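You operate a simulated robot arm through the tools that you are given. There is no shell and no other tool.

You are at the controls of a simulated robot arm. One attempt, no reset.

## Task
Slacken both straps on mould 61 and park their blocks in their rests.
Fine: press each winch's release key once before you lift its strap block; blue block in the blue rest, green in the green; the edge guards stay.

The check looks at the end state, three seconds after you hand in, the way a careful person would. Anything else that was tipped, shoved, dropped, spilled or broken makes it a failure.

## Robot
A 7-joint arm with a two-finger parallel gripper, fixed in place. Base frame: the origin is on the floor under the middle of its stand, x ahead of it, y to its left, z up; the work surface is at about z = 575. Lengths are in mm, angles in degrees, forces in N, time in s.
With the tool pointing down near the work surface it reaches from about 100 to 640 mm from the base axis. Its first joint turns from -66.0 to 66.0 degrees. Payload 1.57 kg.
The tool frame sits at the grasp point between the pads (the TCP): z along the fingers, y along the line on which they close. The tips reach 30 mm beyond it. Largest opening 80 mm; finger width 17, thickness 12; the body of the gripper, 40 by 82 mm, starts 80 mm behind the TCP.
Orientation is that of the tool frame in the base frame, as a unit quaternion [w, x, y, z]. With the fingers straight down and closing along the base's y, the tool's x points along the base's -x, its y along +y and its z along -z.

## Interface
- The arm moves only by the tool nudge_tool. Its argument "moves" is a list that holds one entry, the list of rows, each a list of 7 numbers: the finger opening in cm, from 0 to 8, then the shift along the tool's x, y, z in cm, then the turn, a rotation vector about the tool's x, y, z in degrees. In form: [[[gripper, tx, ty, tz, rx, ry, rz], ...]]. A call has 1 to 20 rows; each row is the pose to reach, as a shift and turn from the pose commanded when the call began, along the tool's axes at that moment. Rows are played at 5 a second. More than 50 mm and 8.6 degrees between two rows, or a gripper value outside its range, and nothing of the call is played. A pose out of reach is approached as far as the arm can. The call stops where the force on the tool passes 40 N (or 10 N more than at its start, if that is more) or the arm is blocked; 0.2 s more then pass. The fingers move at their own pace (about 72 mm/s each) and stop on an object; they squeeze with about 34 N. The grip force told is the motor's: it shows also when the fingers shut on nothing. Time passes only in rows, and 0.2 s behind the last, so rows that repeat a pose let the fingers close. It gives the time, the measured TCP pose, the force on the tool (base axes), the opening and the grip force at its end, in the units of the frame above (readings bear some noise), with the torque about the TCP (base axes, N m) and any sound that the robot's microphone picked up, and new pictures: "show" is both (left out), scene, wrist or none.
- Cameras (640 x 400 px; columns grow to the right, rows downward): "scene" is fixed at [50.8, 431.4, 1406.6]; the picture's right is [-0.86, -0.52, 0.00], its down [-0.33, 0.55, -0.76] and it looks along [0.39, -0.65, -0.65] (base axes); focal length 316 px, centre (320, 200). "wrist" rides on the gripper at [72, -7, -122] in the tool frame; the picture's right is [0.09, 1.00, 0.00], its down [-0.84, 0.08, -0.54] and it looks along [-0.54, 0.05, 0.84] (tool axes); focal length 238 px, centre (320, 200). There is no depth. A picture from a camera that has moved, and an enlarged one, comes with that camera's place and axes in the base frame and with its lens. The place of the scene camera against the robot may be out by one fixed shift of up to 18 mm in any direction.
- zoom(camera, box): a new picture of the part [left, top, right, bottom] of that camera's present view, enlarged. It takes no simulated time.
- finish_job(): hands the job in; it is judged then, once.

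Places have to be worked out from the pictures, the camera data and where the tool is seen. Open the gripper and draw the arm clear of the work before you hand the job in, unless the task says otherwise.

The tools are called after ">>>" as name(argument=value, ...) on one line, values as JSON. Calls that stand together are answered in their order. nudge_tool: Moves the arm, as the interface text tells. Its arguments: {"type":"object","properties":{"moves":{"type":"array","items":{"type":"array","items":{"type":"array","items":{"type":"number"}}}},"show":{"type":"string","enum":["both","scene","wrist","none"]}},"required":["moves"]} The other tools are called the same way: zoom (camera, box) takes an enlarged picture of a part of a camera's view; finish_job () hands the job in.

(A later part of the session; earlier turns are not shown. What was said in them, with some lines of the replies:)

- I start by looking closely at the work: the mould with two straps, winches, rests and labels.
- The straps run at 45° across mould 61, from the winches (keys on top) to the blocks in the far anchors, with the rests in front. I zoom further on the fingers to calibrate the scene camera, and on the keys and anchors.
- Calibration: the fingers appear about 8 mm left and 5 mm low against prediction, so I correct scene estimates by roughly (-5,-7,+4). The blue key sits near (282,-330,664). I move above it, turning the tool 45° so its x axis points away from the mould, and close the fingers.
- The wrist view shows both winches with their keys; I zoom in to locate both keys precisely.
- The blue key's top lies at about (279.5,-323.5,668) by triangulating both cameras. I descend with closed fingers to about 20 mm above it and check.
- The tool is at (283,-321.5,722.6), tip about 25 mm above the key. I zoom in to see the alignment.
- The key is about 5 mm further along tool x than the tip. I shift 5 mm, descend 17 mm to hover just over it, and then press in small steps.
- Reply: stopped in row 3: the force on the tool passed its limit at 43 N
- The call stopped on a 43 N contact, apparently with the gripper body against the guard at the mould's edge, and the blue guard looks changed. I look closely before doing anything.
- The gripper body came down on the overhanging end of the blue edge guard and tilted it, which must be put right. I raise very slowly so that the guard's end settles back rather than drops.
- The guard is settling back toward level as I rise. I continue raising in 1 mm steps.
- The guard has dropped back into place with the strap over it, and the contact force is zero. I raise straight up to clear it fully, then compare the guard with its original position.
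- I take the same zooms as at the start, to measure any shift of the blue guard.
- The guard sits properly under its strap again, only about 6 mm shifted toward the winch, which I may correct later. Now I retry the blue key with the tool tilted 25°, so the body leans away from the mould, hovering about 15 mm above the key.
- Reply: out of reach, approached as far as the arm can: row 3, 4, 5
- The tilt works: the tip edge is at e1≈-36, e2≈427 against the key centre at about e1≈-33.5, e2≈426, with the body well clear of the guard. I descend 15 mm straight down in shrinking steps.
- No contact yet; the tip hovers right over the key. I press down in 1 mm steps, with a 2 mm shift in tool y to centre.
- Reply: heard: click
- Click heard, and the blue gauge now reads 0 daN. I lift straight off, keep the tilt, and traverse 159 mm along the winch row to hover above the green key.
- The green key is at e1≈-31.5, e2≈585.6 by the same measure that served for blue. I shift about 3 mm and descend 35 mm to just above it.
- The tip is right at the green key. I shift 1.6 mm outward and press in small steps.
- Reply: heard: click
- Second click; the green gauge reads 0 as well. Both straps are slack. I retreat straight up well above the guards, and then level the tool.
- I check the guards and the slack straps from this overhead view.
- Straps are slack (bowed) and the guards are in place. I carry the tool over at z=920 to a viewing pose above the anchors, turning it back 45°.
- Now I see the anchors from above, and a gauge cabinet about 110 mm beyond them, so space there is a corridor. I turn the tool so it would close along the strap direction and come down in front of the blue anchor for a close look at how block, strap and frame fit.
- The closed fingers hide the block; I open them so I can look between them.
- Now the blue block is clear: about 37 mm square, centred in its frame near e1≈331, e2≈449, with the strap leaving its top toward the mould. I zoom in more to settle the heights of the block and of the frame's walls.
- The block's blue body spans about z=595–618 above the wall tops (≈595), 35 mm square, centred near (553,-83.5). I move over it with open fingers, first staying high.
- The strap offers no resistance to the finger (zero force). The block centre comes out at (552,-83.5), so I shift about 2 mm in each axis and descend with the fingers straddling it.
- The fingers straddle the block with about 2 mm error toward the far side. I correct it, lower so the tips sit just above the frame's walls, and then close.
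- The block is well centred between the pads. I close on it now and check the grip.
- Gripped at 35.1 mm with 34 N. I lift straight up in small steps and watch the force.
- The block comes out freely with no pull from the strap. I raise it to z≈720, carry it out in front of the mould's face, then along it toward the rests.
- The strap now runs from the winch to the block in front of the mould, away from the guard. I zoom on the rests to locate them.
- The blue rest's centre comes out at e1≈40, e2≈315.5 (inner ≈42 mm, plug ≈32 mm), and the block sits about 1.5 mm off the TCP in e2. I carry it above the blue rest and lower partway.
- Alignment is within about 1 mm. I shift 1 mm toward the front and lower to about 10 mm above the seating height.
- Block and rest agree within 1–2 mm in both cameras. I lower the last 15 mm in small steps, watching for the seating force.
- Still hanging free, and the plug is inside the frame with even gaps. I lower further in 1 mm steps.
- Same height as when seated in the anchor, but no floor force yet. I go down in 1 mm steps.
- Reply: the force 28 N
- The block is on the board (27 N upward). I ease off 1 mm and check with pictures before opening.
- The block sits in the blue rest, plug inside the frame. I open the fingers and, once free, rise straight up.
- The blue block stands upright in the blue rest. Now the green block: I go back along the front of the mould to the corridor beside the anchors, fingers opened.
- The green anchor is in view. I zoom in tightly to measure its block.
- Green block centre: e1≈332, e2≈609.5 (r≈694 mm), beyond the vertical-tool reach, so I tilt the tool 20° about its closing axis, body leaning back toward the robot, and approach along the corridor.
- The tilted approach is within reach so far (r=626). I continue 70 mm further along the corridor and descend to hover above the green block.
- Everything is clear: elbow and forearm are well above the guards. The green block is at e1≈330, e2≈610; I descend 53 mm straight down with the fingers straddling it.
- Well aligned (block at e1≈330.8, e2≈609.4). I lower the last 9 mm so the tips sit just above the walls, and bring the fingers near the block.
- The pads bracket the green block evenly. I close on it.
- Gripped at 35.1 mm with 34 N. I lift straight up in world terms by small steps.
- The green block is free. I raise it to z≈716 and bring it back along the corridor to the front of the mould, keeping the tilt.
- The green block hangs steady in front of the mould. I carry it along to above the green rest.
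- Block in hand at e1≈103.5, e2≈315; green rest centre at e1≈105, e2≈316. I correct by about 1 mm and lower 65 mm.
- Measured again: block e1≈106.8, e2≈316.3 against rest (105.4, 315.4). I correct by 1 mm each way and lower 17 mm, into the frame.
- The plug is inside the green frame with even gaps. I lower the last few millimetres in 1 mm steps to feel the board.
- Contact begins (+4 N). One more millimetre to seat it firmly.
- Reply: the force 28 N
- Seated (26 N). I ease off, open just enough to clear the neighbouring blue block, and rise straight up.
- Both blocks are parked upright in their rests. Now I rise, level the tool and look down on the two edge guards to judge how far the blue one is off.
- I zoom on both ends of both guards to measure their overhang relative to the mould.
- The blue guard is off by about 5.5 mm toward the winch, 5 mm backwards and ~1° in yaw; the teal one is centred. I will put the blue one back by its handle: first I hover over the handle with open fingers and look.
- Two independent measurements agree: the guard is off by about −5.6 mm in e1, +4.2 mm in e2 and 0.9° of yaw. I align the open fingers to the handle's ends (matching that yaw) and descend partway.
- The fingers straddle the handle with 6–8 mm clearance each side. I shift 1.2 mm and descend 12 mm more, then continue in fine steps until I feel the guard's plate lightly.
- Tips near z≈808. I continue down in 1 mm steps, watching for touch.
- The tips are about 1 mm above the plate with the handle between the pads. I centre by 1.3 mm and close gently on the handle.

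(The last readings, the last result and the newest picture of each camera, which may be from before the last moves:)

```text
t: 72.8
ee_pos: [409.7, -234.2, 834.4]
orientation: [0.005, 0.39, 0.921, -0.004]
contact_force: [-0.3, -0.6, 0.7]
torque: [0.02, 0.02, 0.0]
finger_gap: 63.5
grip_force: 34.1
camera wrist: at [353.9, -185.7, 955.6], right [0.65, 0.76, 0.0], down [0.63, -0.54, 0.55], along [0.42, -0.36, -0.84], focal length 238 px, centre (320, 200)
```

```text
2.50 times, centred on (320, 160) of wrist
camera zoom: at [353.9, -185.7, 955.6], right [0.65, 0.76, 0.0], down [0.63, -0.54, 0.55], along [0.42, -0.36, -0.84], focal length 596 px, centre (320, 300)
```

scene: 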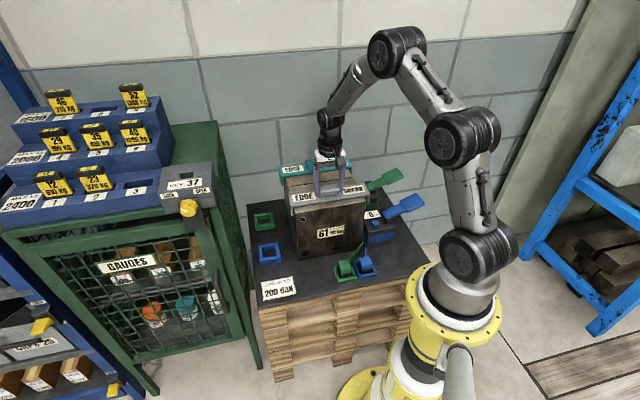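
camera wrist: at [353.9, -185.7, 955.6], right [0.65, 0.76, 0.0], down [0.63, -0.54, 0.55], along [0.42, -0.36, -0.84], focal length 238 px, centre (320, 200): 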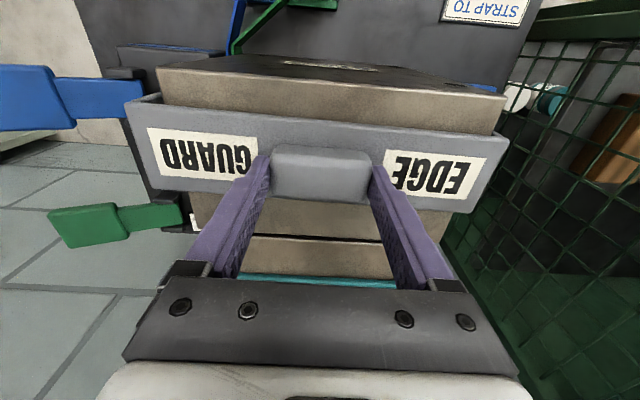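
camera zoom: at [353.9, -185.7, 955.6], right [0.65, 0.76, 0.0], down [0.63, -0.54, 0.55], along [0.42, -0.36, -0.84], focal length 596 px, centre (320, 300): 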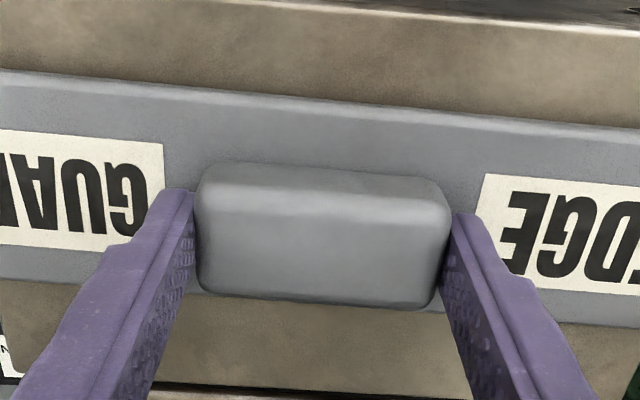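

The handle is gripped (63.5 mm, 34 N) and the guard has not moved. I lift it 3 mm, shift it back by +5.6/−4.2 mm and turn it −0.9°.

>>> nudge_tool(moves=[[[6.0, 0, 0, -0.15, 0, 0, 0], [6.0, 0, 0, -0.3, 0, 0, 0], [6.0, 0, 0, -0.3, 0, 0, 0], [6.0, 0.14, 0.18, -0.3, 0, 0, -0.3], [6.0, 0.28, 0.37, -0.3, 0, 0, -0.6], [6.0, 0.43, 0.55, -0.3, 0, 0, -0.87], [6.0, 0.43, 0.55, -0.3, 0, 0, -0.87]]], show="both")

>>> zoom(camera="scene", box=[275, 150, 395, 230])

>>> zoom(camera="wrist", box=[100, 60, 540, 260])

```text
t: 74.5
ee_pos: [410.3, -227.4, 837.3]
orientation: [0.003, 0.383, 0.924, -0.002]
contact_force: [0.2, 0.3, -2.0]
torque: [0.0, 0.05, 0.04]
finger_gap: 63.3
grip_force: 33.5
camera wrist: at [353.5, -179.7, 958.4], right [0.64, 0.77, 0.0], down [0.64, -0.53, 0.55], along [0.42, -0.35, -0.84], focal length 238 px, centre (320, 200)
```

scene: 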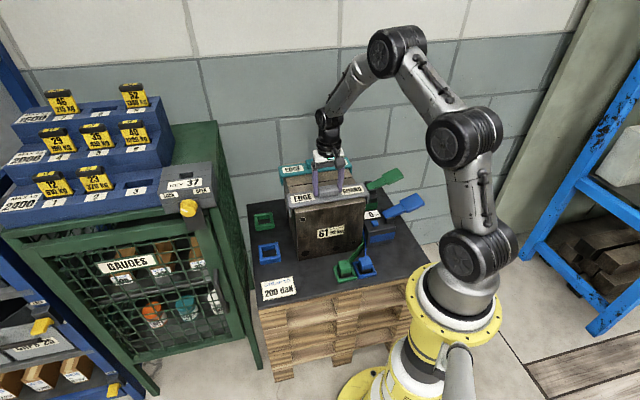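
wrist: 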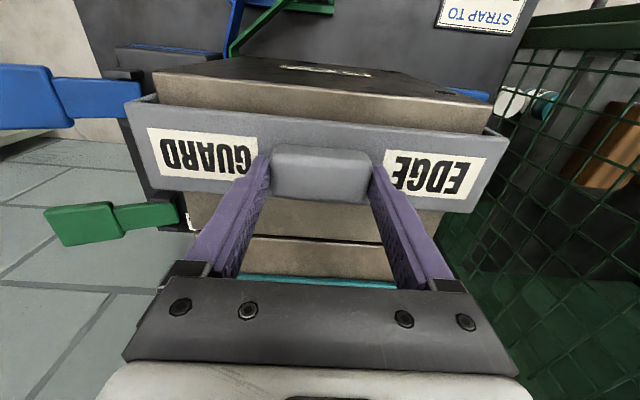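

```text
5.00 times, centred on (335, 190) of scene
camera zoom: at [50.8, 431.4, 1406.6], right [-0.86, -0.52, 0.0], down [-0.33, 0.55, -0.76], along [0.39, -0.65, -0.65], focal length 1579 px, centre (245, 250)
```

zoom: 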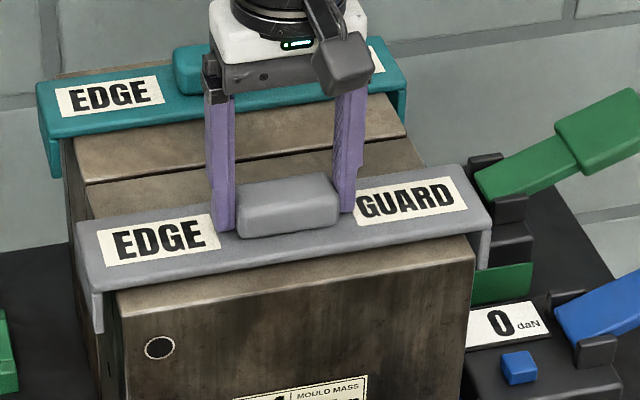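

```text
1.45 times, centred on (320, 160) of wrist
camera zoom: at [353.5, -179.7, 958.4], right [0.64, 0.77, 0.0], down [0.64, -0.53, 0.55], along [0.42, -0.35, -0.84], focal length 347 px, centre (320, 258)
```

zoom: 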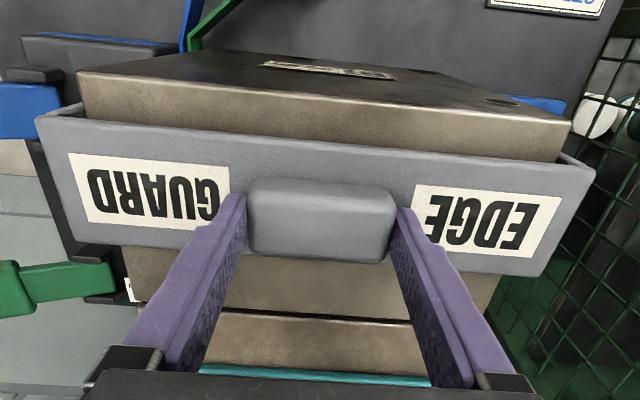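

The guard (about 2 N) hangs level and centred. I lower it back onto the mould until I feel it rest.

>>> nudge_tool(moves=[[[6.0, 0, 0, 0.1, 0, 0, 0], [6.0, 0, 0, 0.2, 0, 0, 0], [6.0, 0, 0, 0.28, 0, 0, 0], [6.0, 0, 0, 0.28, 0, 0, 0]]], show="none")

>>> zoom(camera="scene", box=[355, 190, 405, 250])

>>> zoom(camera="scene", box=[245, 200, 305, 270])

>>> zoom(camera="scene", box=[340, 160, 440, 250])

```text
t: 75.5
ee_pos: [410.0, -228.8, 835.2]
orientation: [0.005, 0.382, 0.924, -0.002]
contact_force: [0.0, -0.2, -0.5]
torque: [0.07, -0.03, 0.03]
finger_gap: 63.3
grip_force: 34.4
```

```text
6.67 times, centred on (380, 220) of scene
camera zoom: at [50.8, 431.4, 1406.6], right [-0.86, -0.52, 0.0], down [-0.33, 0.55, -0.76], along [0.39, -0.65, -0.65], focal length 2105 px, centre (-80, 67)
```

zoom: 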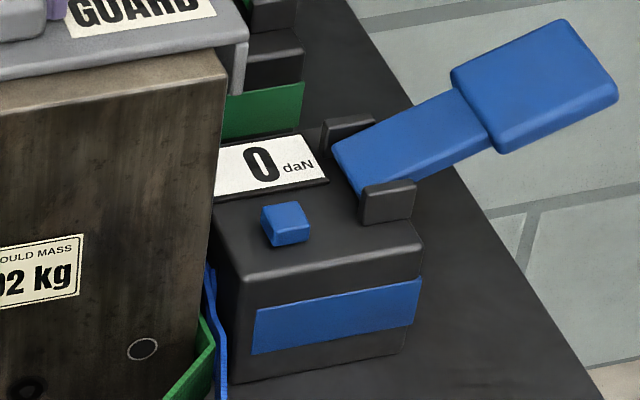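

```text
5.71 times, centred on (275, 235) of scene
camera zoom: at [50.8, 431.4, 1406.6], right [-0.86, -0.52, 0.0], down [-0.33, 0.55, -0.76], along [0.39, -0.65, -0.65], focal length 1805 px, centre (577, 0)
```

zoom: 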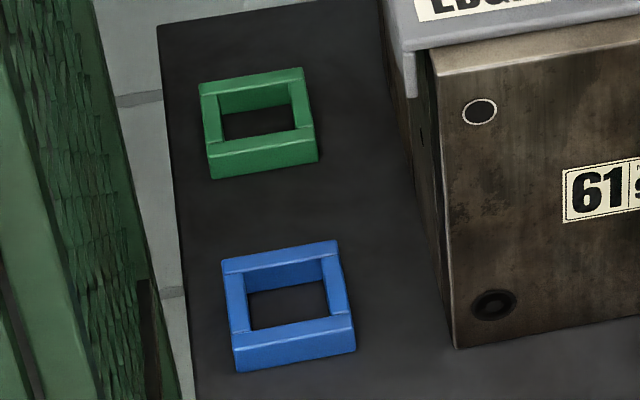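

```text
4.44 times, centred on (390, 205) of scene
camera zoom: at [50.8, 431.4, 1406.6], right [-0.86, -0.52, 0.0], down [-0.33, 0.55, -0.76], along [0.39, -0.65, -0.65], focal length 1404 px, centre (9, 178)
```

zoom: 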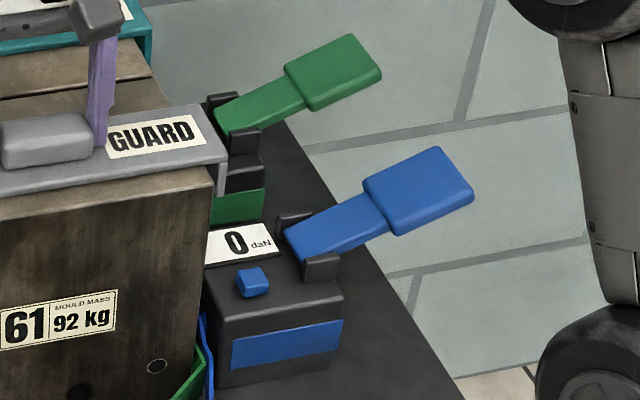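

Nearly back to its original image position; it lacks about 1.3 mm toward the anchors. I shift that and lower gently until it rests on the mould.

>>> nudge_tool(moves=[[[6.0, 0, 0.06, 0, 0, 0, 0], [6.0, 0, 0.12, 0, 0, 0, 0], [6.0, 0, 0.12, 0.05, 0, 0, 0], [6.0, 0, 0.12, 0.1, 0, 0, 0], [6.0, 0, 0.12, 0.1, 0, 0, 0]]], show="none")

>>> zoom(camera="scene", box=[245, 200, 305, 270])

>>> zoom(camera="scene", box=[355, 190, 405, 250])

>>> zoom(camera="wrist", box=[100, 60, 540, 260])

```text
t: 76.7
ee_pos: [410.8, -226.3, 834.9]
orientation: [0.005, 0.383, 0.924, -0.003]
contact_force: [-4.3, 1.8, 13.7]
torque: [0.31, 0.32, 0.02]
finger_gap: 63.3
grip_force: 34.9
```

```text
5.71 times, centred on (275, 235) of scene
camera zoom: at [50.5, 431.5, 1406.6], right [-0.86, -0.52, 0.0], down [-0.33, 0.55, -0.76], along [0.39, -0.65, -0.65], focal length 1805 px, centre (577, 0)
```

zoom: 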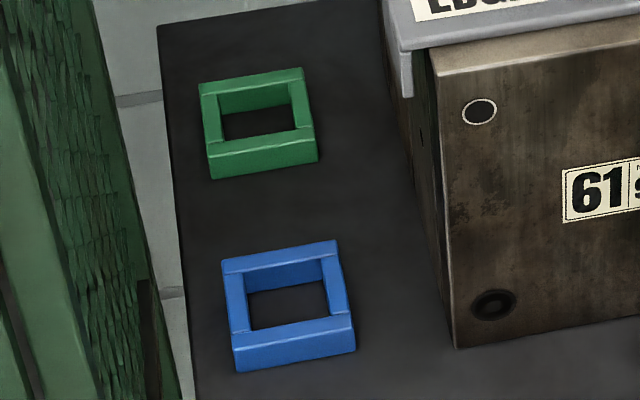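

```text
6.67 times, centred on (380, 220) of scene
camera zoom: at [50.5, 431.5, 1406.6], right [-0.86, -0.52, 0.0], down [-0.33, 0.55, -0.76], along [0.39, -0.65, -0.65], focal length 2105 px, centre (-80, 67)
```

zoom: 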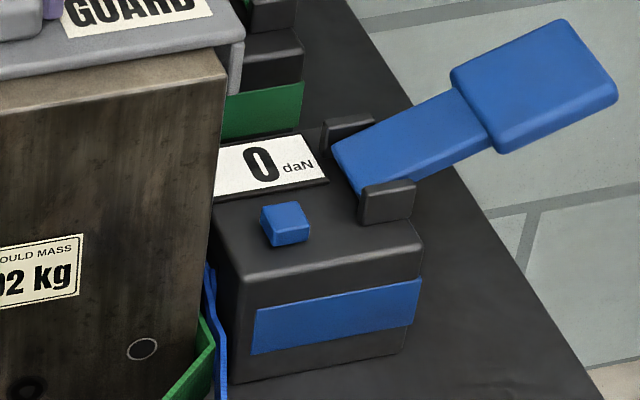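

```text
1.45 times, centred on (320, 160) of wrist
camera zoom: at [355.1, -179.9, 955.5], right [0.64, 0.77, 0.0], down [0.64, -0.53, 0.55], along [0.42, -0.35, -0.83], focal length 347 px, centre (320, 258)
```

zoom: 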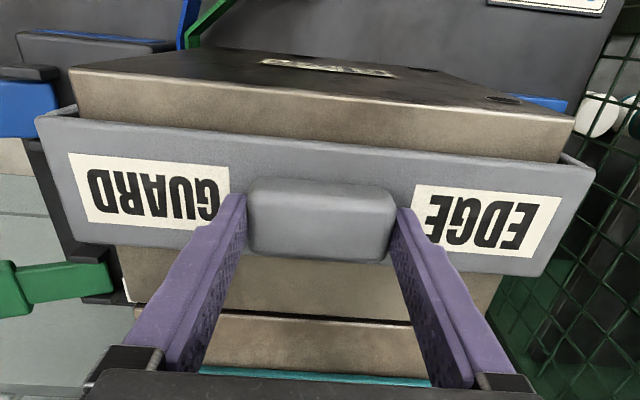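

The guard rests on the mould (14 N) and its ends now match the original image positions exactly. I ease off, open, and rise straight up.

>>> nudge_tool(moves=[[[6.0, 0, 0, -0.05, 0, 0, 0], [6.0, 0, 0, -0.05, 0, 0, 0], [6.6, 0, 0, -0.05, 0, 0, 0], [7.2, 0, 0, -0.05, 0, 0, 0], [8, 0, 0, -0.05, 0, 0, 0], [8, 0, 0, -0.05, 0, 0, 0], [8, 0, 0, -0.4, 0, 0, 0], [8, 0, 0, -1.2, 0, 0, 0], [8, 0, 0, -2.5, 0, 0, 0], [8, 0, 0, -5.0, 0, 0, 0], [8, 0, 0, -9.0, 0, 0, 0], [8, 0, 0, -12.0, 0, 0, 0]]], show="both")

>>> zoom(camera="scene", box=[275, 150, 395, 230])

>>> zoom(camera="scene", box=[355, 190, 405, 250])

>>> zoom(camera="scene", box=[245, 200, 305, 270])

```text
t: 79.2
ee_pos: [411.6, -228.3, 953.1]
orientation: [0.003, 0.383, 0.924, -0.002]
contact_force: [0.2, -0.4, 0.0]
torque: [0.04, -0.04, -0.01]
finger_gap: 80.0
grip_force: 0.2
camera wrist: at [356.3, -180.3, 1075.3], right [0.64, 0.77, 0.0], down [0.64, -0.53, 0.55], along [0.42, -0.35, -0.84], focal length 238 px, centre (320, 200)
```

scene: 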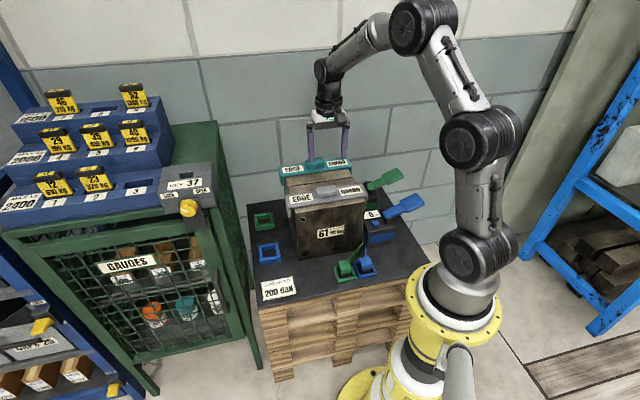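
wrist: 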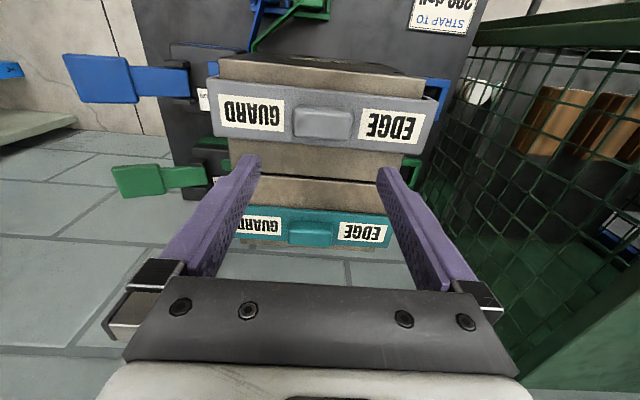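

```text
5.00 times, centred on (335, 190) of scene
camera zoom: at [50.8, 431.4, 1406.6], right [-0.86, -0.52, 0.0], down [-0.33, 0.55, -0.76], along [0.39, -0.65, -0.65], focal length 1579 px, centre (245, 250)
```

zoom: 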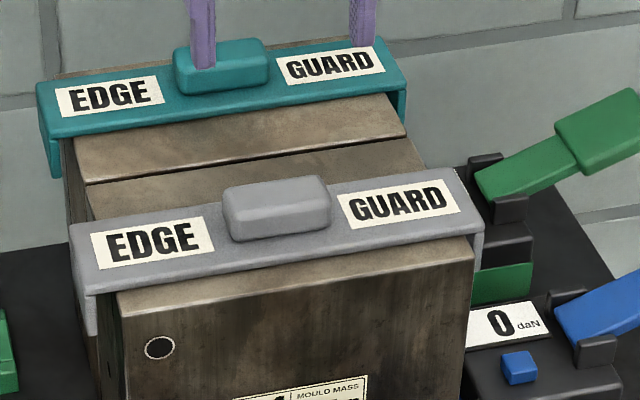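

```text
6.67 times, centred on (380, 220) of scene
camera zoom: at [50.8, 431.4, 1406.6], right [-0.86, -0.52, 0.0], down [-0.33, 0.55, -0.76], along [0.39, -0.65, -0.65], focal length 2105 px, centre (-80, 67)
```

zoom: 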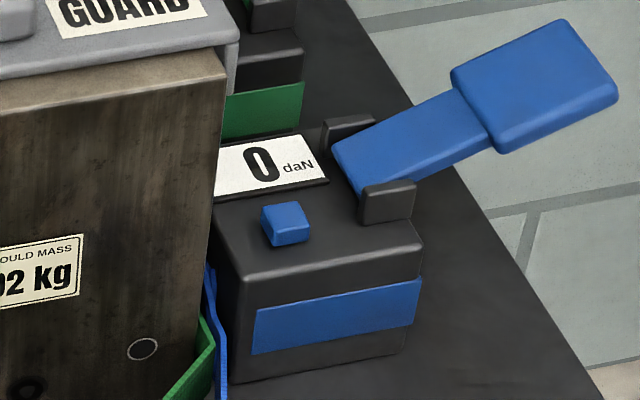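

```text
5.71 times, centred on (275, 235) of scene
camera zoom: at [50.8, 431.4, 1406.6], right [-0.86, -0.52, 0.0], down [-0.33, 0.55, -0.76], along [0.39, -0.65, -0.65], focal length 1805 px, centre (577, 0)
```

zoom: 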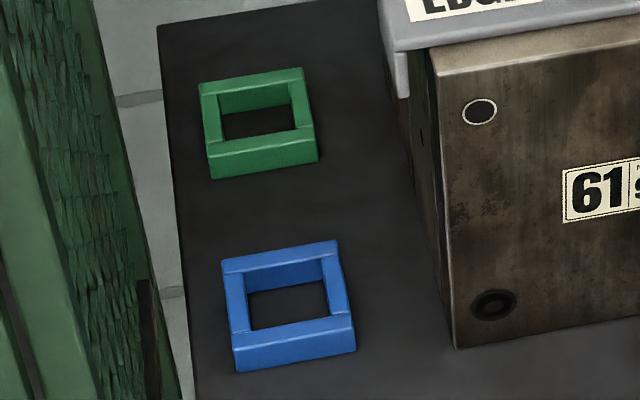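

The guard is down flat. I check its alignment against the teal guard and mould once more from the wrist view.

>>> zoom(camera="wrist", box=[195, 60, 295, 150])

>>> zoom(camera="wrist", box=[350, 70, 450, 160])

>>> zoom(camera="wrist", box=[195, 180, 425, 270])

>>> zoom(camera="scene", box=[240, 140, 420, 290])

```text
4.44 times, centred on (245, 105) of wrist
camera zoom: at [356.3, -180.3, 1075.3], right [0.64, 0.77, 0.0], down [0.64, -0.53, 0.55], along [0.42, -0.35, -0.84], focal length 1059 px, centre (653, 622)
```

zoom: 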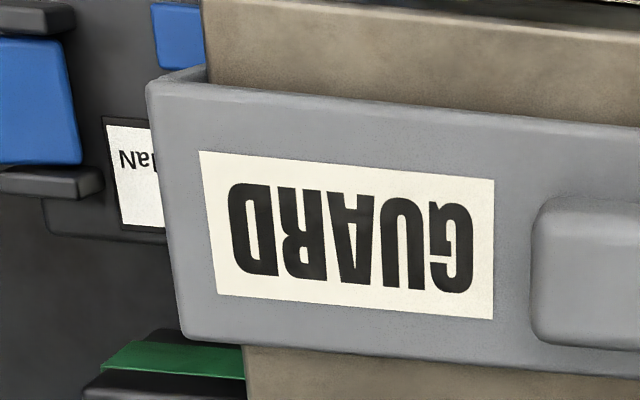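

```text
4.44 times, centred on (400, 115) of wrist
camera zoom: at [356.3, -180.3, 1075.3], right [0.64, 0.77, 0.0], down [0.64, -0.53, 0.55], along [0.42, -0.35, -0.84], focal length 1059 px, centre (-36, 578)
```

zoom: 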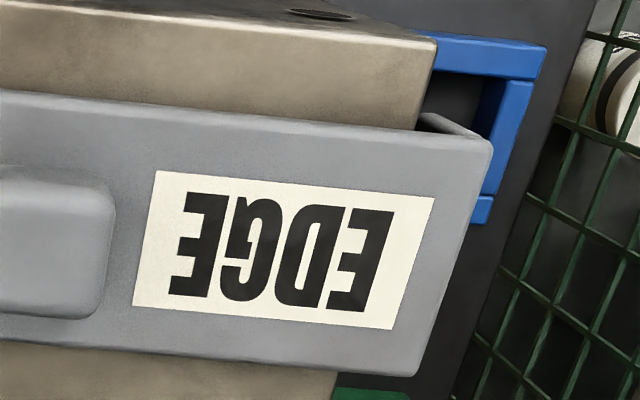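

```text
2.78 times, centred on (310, 225) of wrist
camera zoom: at [356.3, -180.3, 1075.3], right [0.64, 0.77, 0.0], down [0.64, -0.53, 0.55], along [0.42, -0.35, -0.84], focal length 663 px, centre (348, 130)
```

zoom: 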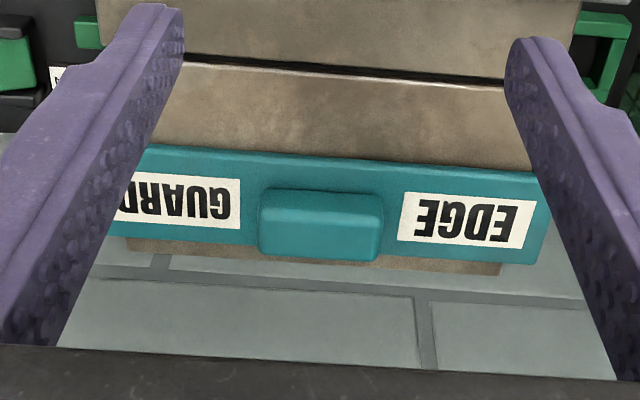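

```text
2.67 times, centred on (330, 215) of scene
camera zoom: at [50.8, 431.4, 1406.6], right [-0.86, -0.52, 0.0], down [-0.33, 0.55, -0.76], along [0.39, -0.65, -0.65], focal length 842 px, centre (293, 160)
```

zoom: 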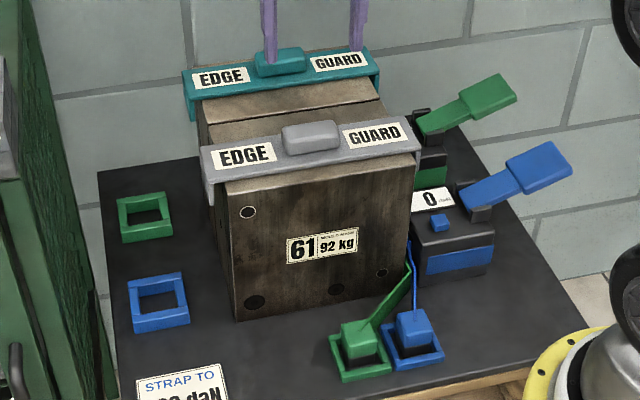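

The blue guard now sits square (yaw ≈0) and within 2–3 mm of its original place. Both blocks are in their matching rests and both gauges read 0. I draw the arm up and back, clear of the work.

>>> nudge_tool(moves=[[[8, 2.0, 0, -2.0, 0, 0, 0], [8, 5.5, 0, -3.5, 0, 0, 0], [8, 9.5, 0, -4.0, 0, 0, 0], [8, 13.5, 0, -4.0, 0, 0, 0], [8, 16.0, 0, -4.0, 0, 0, 0], [8, 16.0, 0, -4.0, 0, 0, 0], [8, 16.0, 0, -4.0, 0, 0, 0]]], show="both")

>>> zoom(camera="scene", box=[240, 140, 420, 290])

>>> zoom(camera="scene", box=[310, 210, 400, 290])

>>> zoom(camera="wrist", box=[180, 0, 420, 160])

```text
t: 80.8
ee_pos: [296.8, -111.7, 990.9]
orientation: [0.004, 0.383, 0.924, -0.002]
contact_force: [-1.0, -0.2, 0.4]
torque: [0.03, -0.02, -0.01]
finger_gap: 79.9
grip_force: 0.2
camera wrist: at [240.3, -64.6, 1112.9], right [0.64, 0.77, 0.0], down [0.64, -0.53, 0.55], along [0.42, -0.35, -0.84], focal length 238 px, centre (320, 200)
```

scene: 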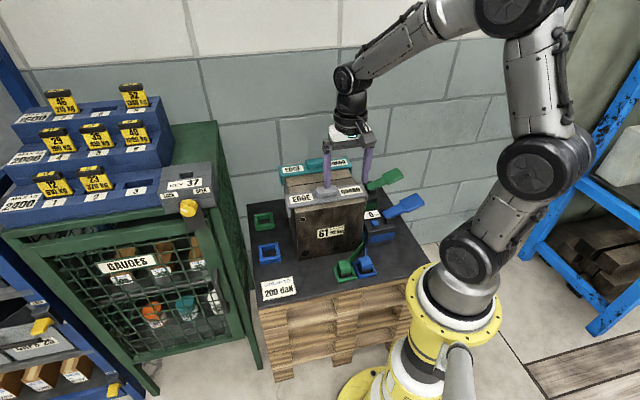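
wrist: 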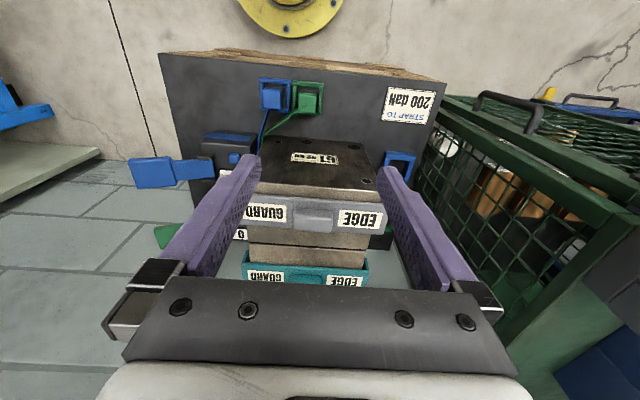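

```text
2.67 times, centred on (330, 215) of scene
camera zoom: at [50.8, 431.4, 1406.6], right [-0.86, -0.52, 0.0], down [-0.33, 0.55, -0.76], along [0.39, -0.65, -0.65], focal length 842 px, centre (293, 160)
```

zoom: 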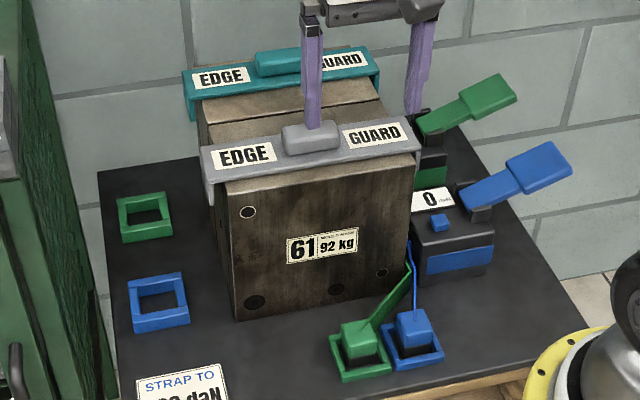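

```text
5.00 times, centred on (355, 250) of scene
camera zoom: at [50.8, 431.4, 1406.6], right [-0.86, -0.52, 0.0], down [-0.33, 0.55, -0.76], along [0.39, -0.65, -0.65], focal length 1579 px, centre (145, -50)
```

zoom: 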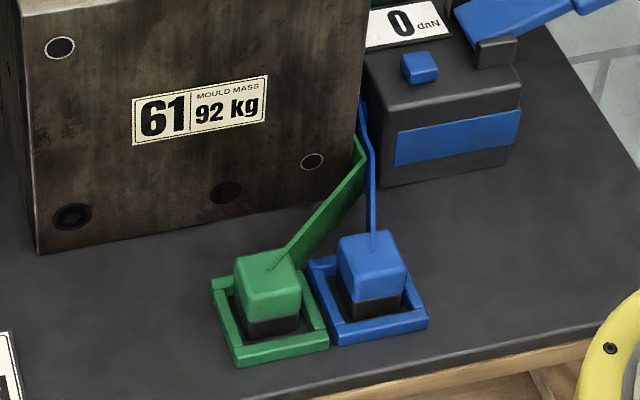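

```text
2.50 times, centred on (300, 80) of wrist
camera zoom: at [240.3, -64.6, 1112.9], right [0.64, 0.77, 0.0], down [0.64, -0.53, 0.55], along [0.42, -0.35, -0.84], focal length 596 px, centre (370, 500)
```

zoom: 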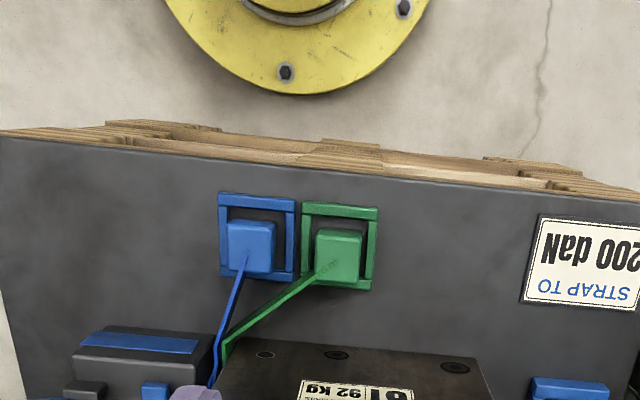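

Both straps are slack (both gauges at 0 daN after one press of each key). The blocks stand upright in their own coloured rests, both edge guards sit on the mould, and the gripper is open and clear. I hand the job in.

>>> finish_job()

```text
The job is handed in.
```

Both straps on mould 61 are slack, and both blocks are parked upright in their rests, blue in blue and green in green. I have handed the job in. One edge guard did not stay undisturbed: I knocked the blue one and put it back.

- **Release keys:** I pressed each winch's key once before lifting its block. Each press clicked, and both gauges read 0 daN.
- **Blue edge guard:** On my first try at the blue key, the gripper body came down on the overhanging end of the blue guard. It tipped, then settled back under its strap about 7 mm out of place and turned by about 1°.
- **Putting it back:** After both blocks were parked, I lifted the guard by its handle and reset it. By the camera views it now sits flat and square, within about 2–3 mm of where it started.
- **Everything else:** I saw nothing else shifted in the last pictures, and the green strap's guard was not touched. The gripper is open and the arm is drawn back above the work.
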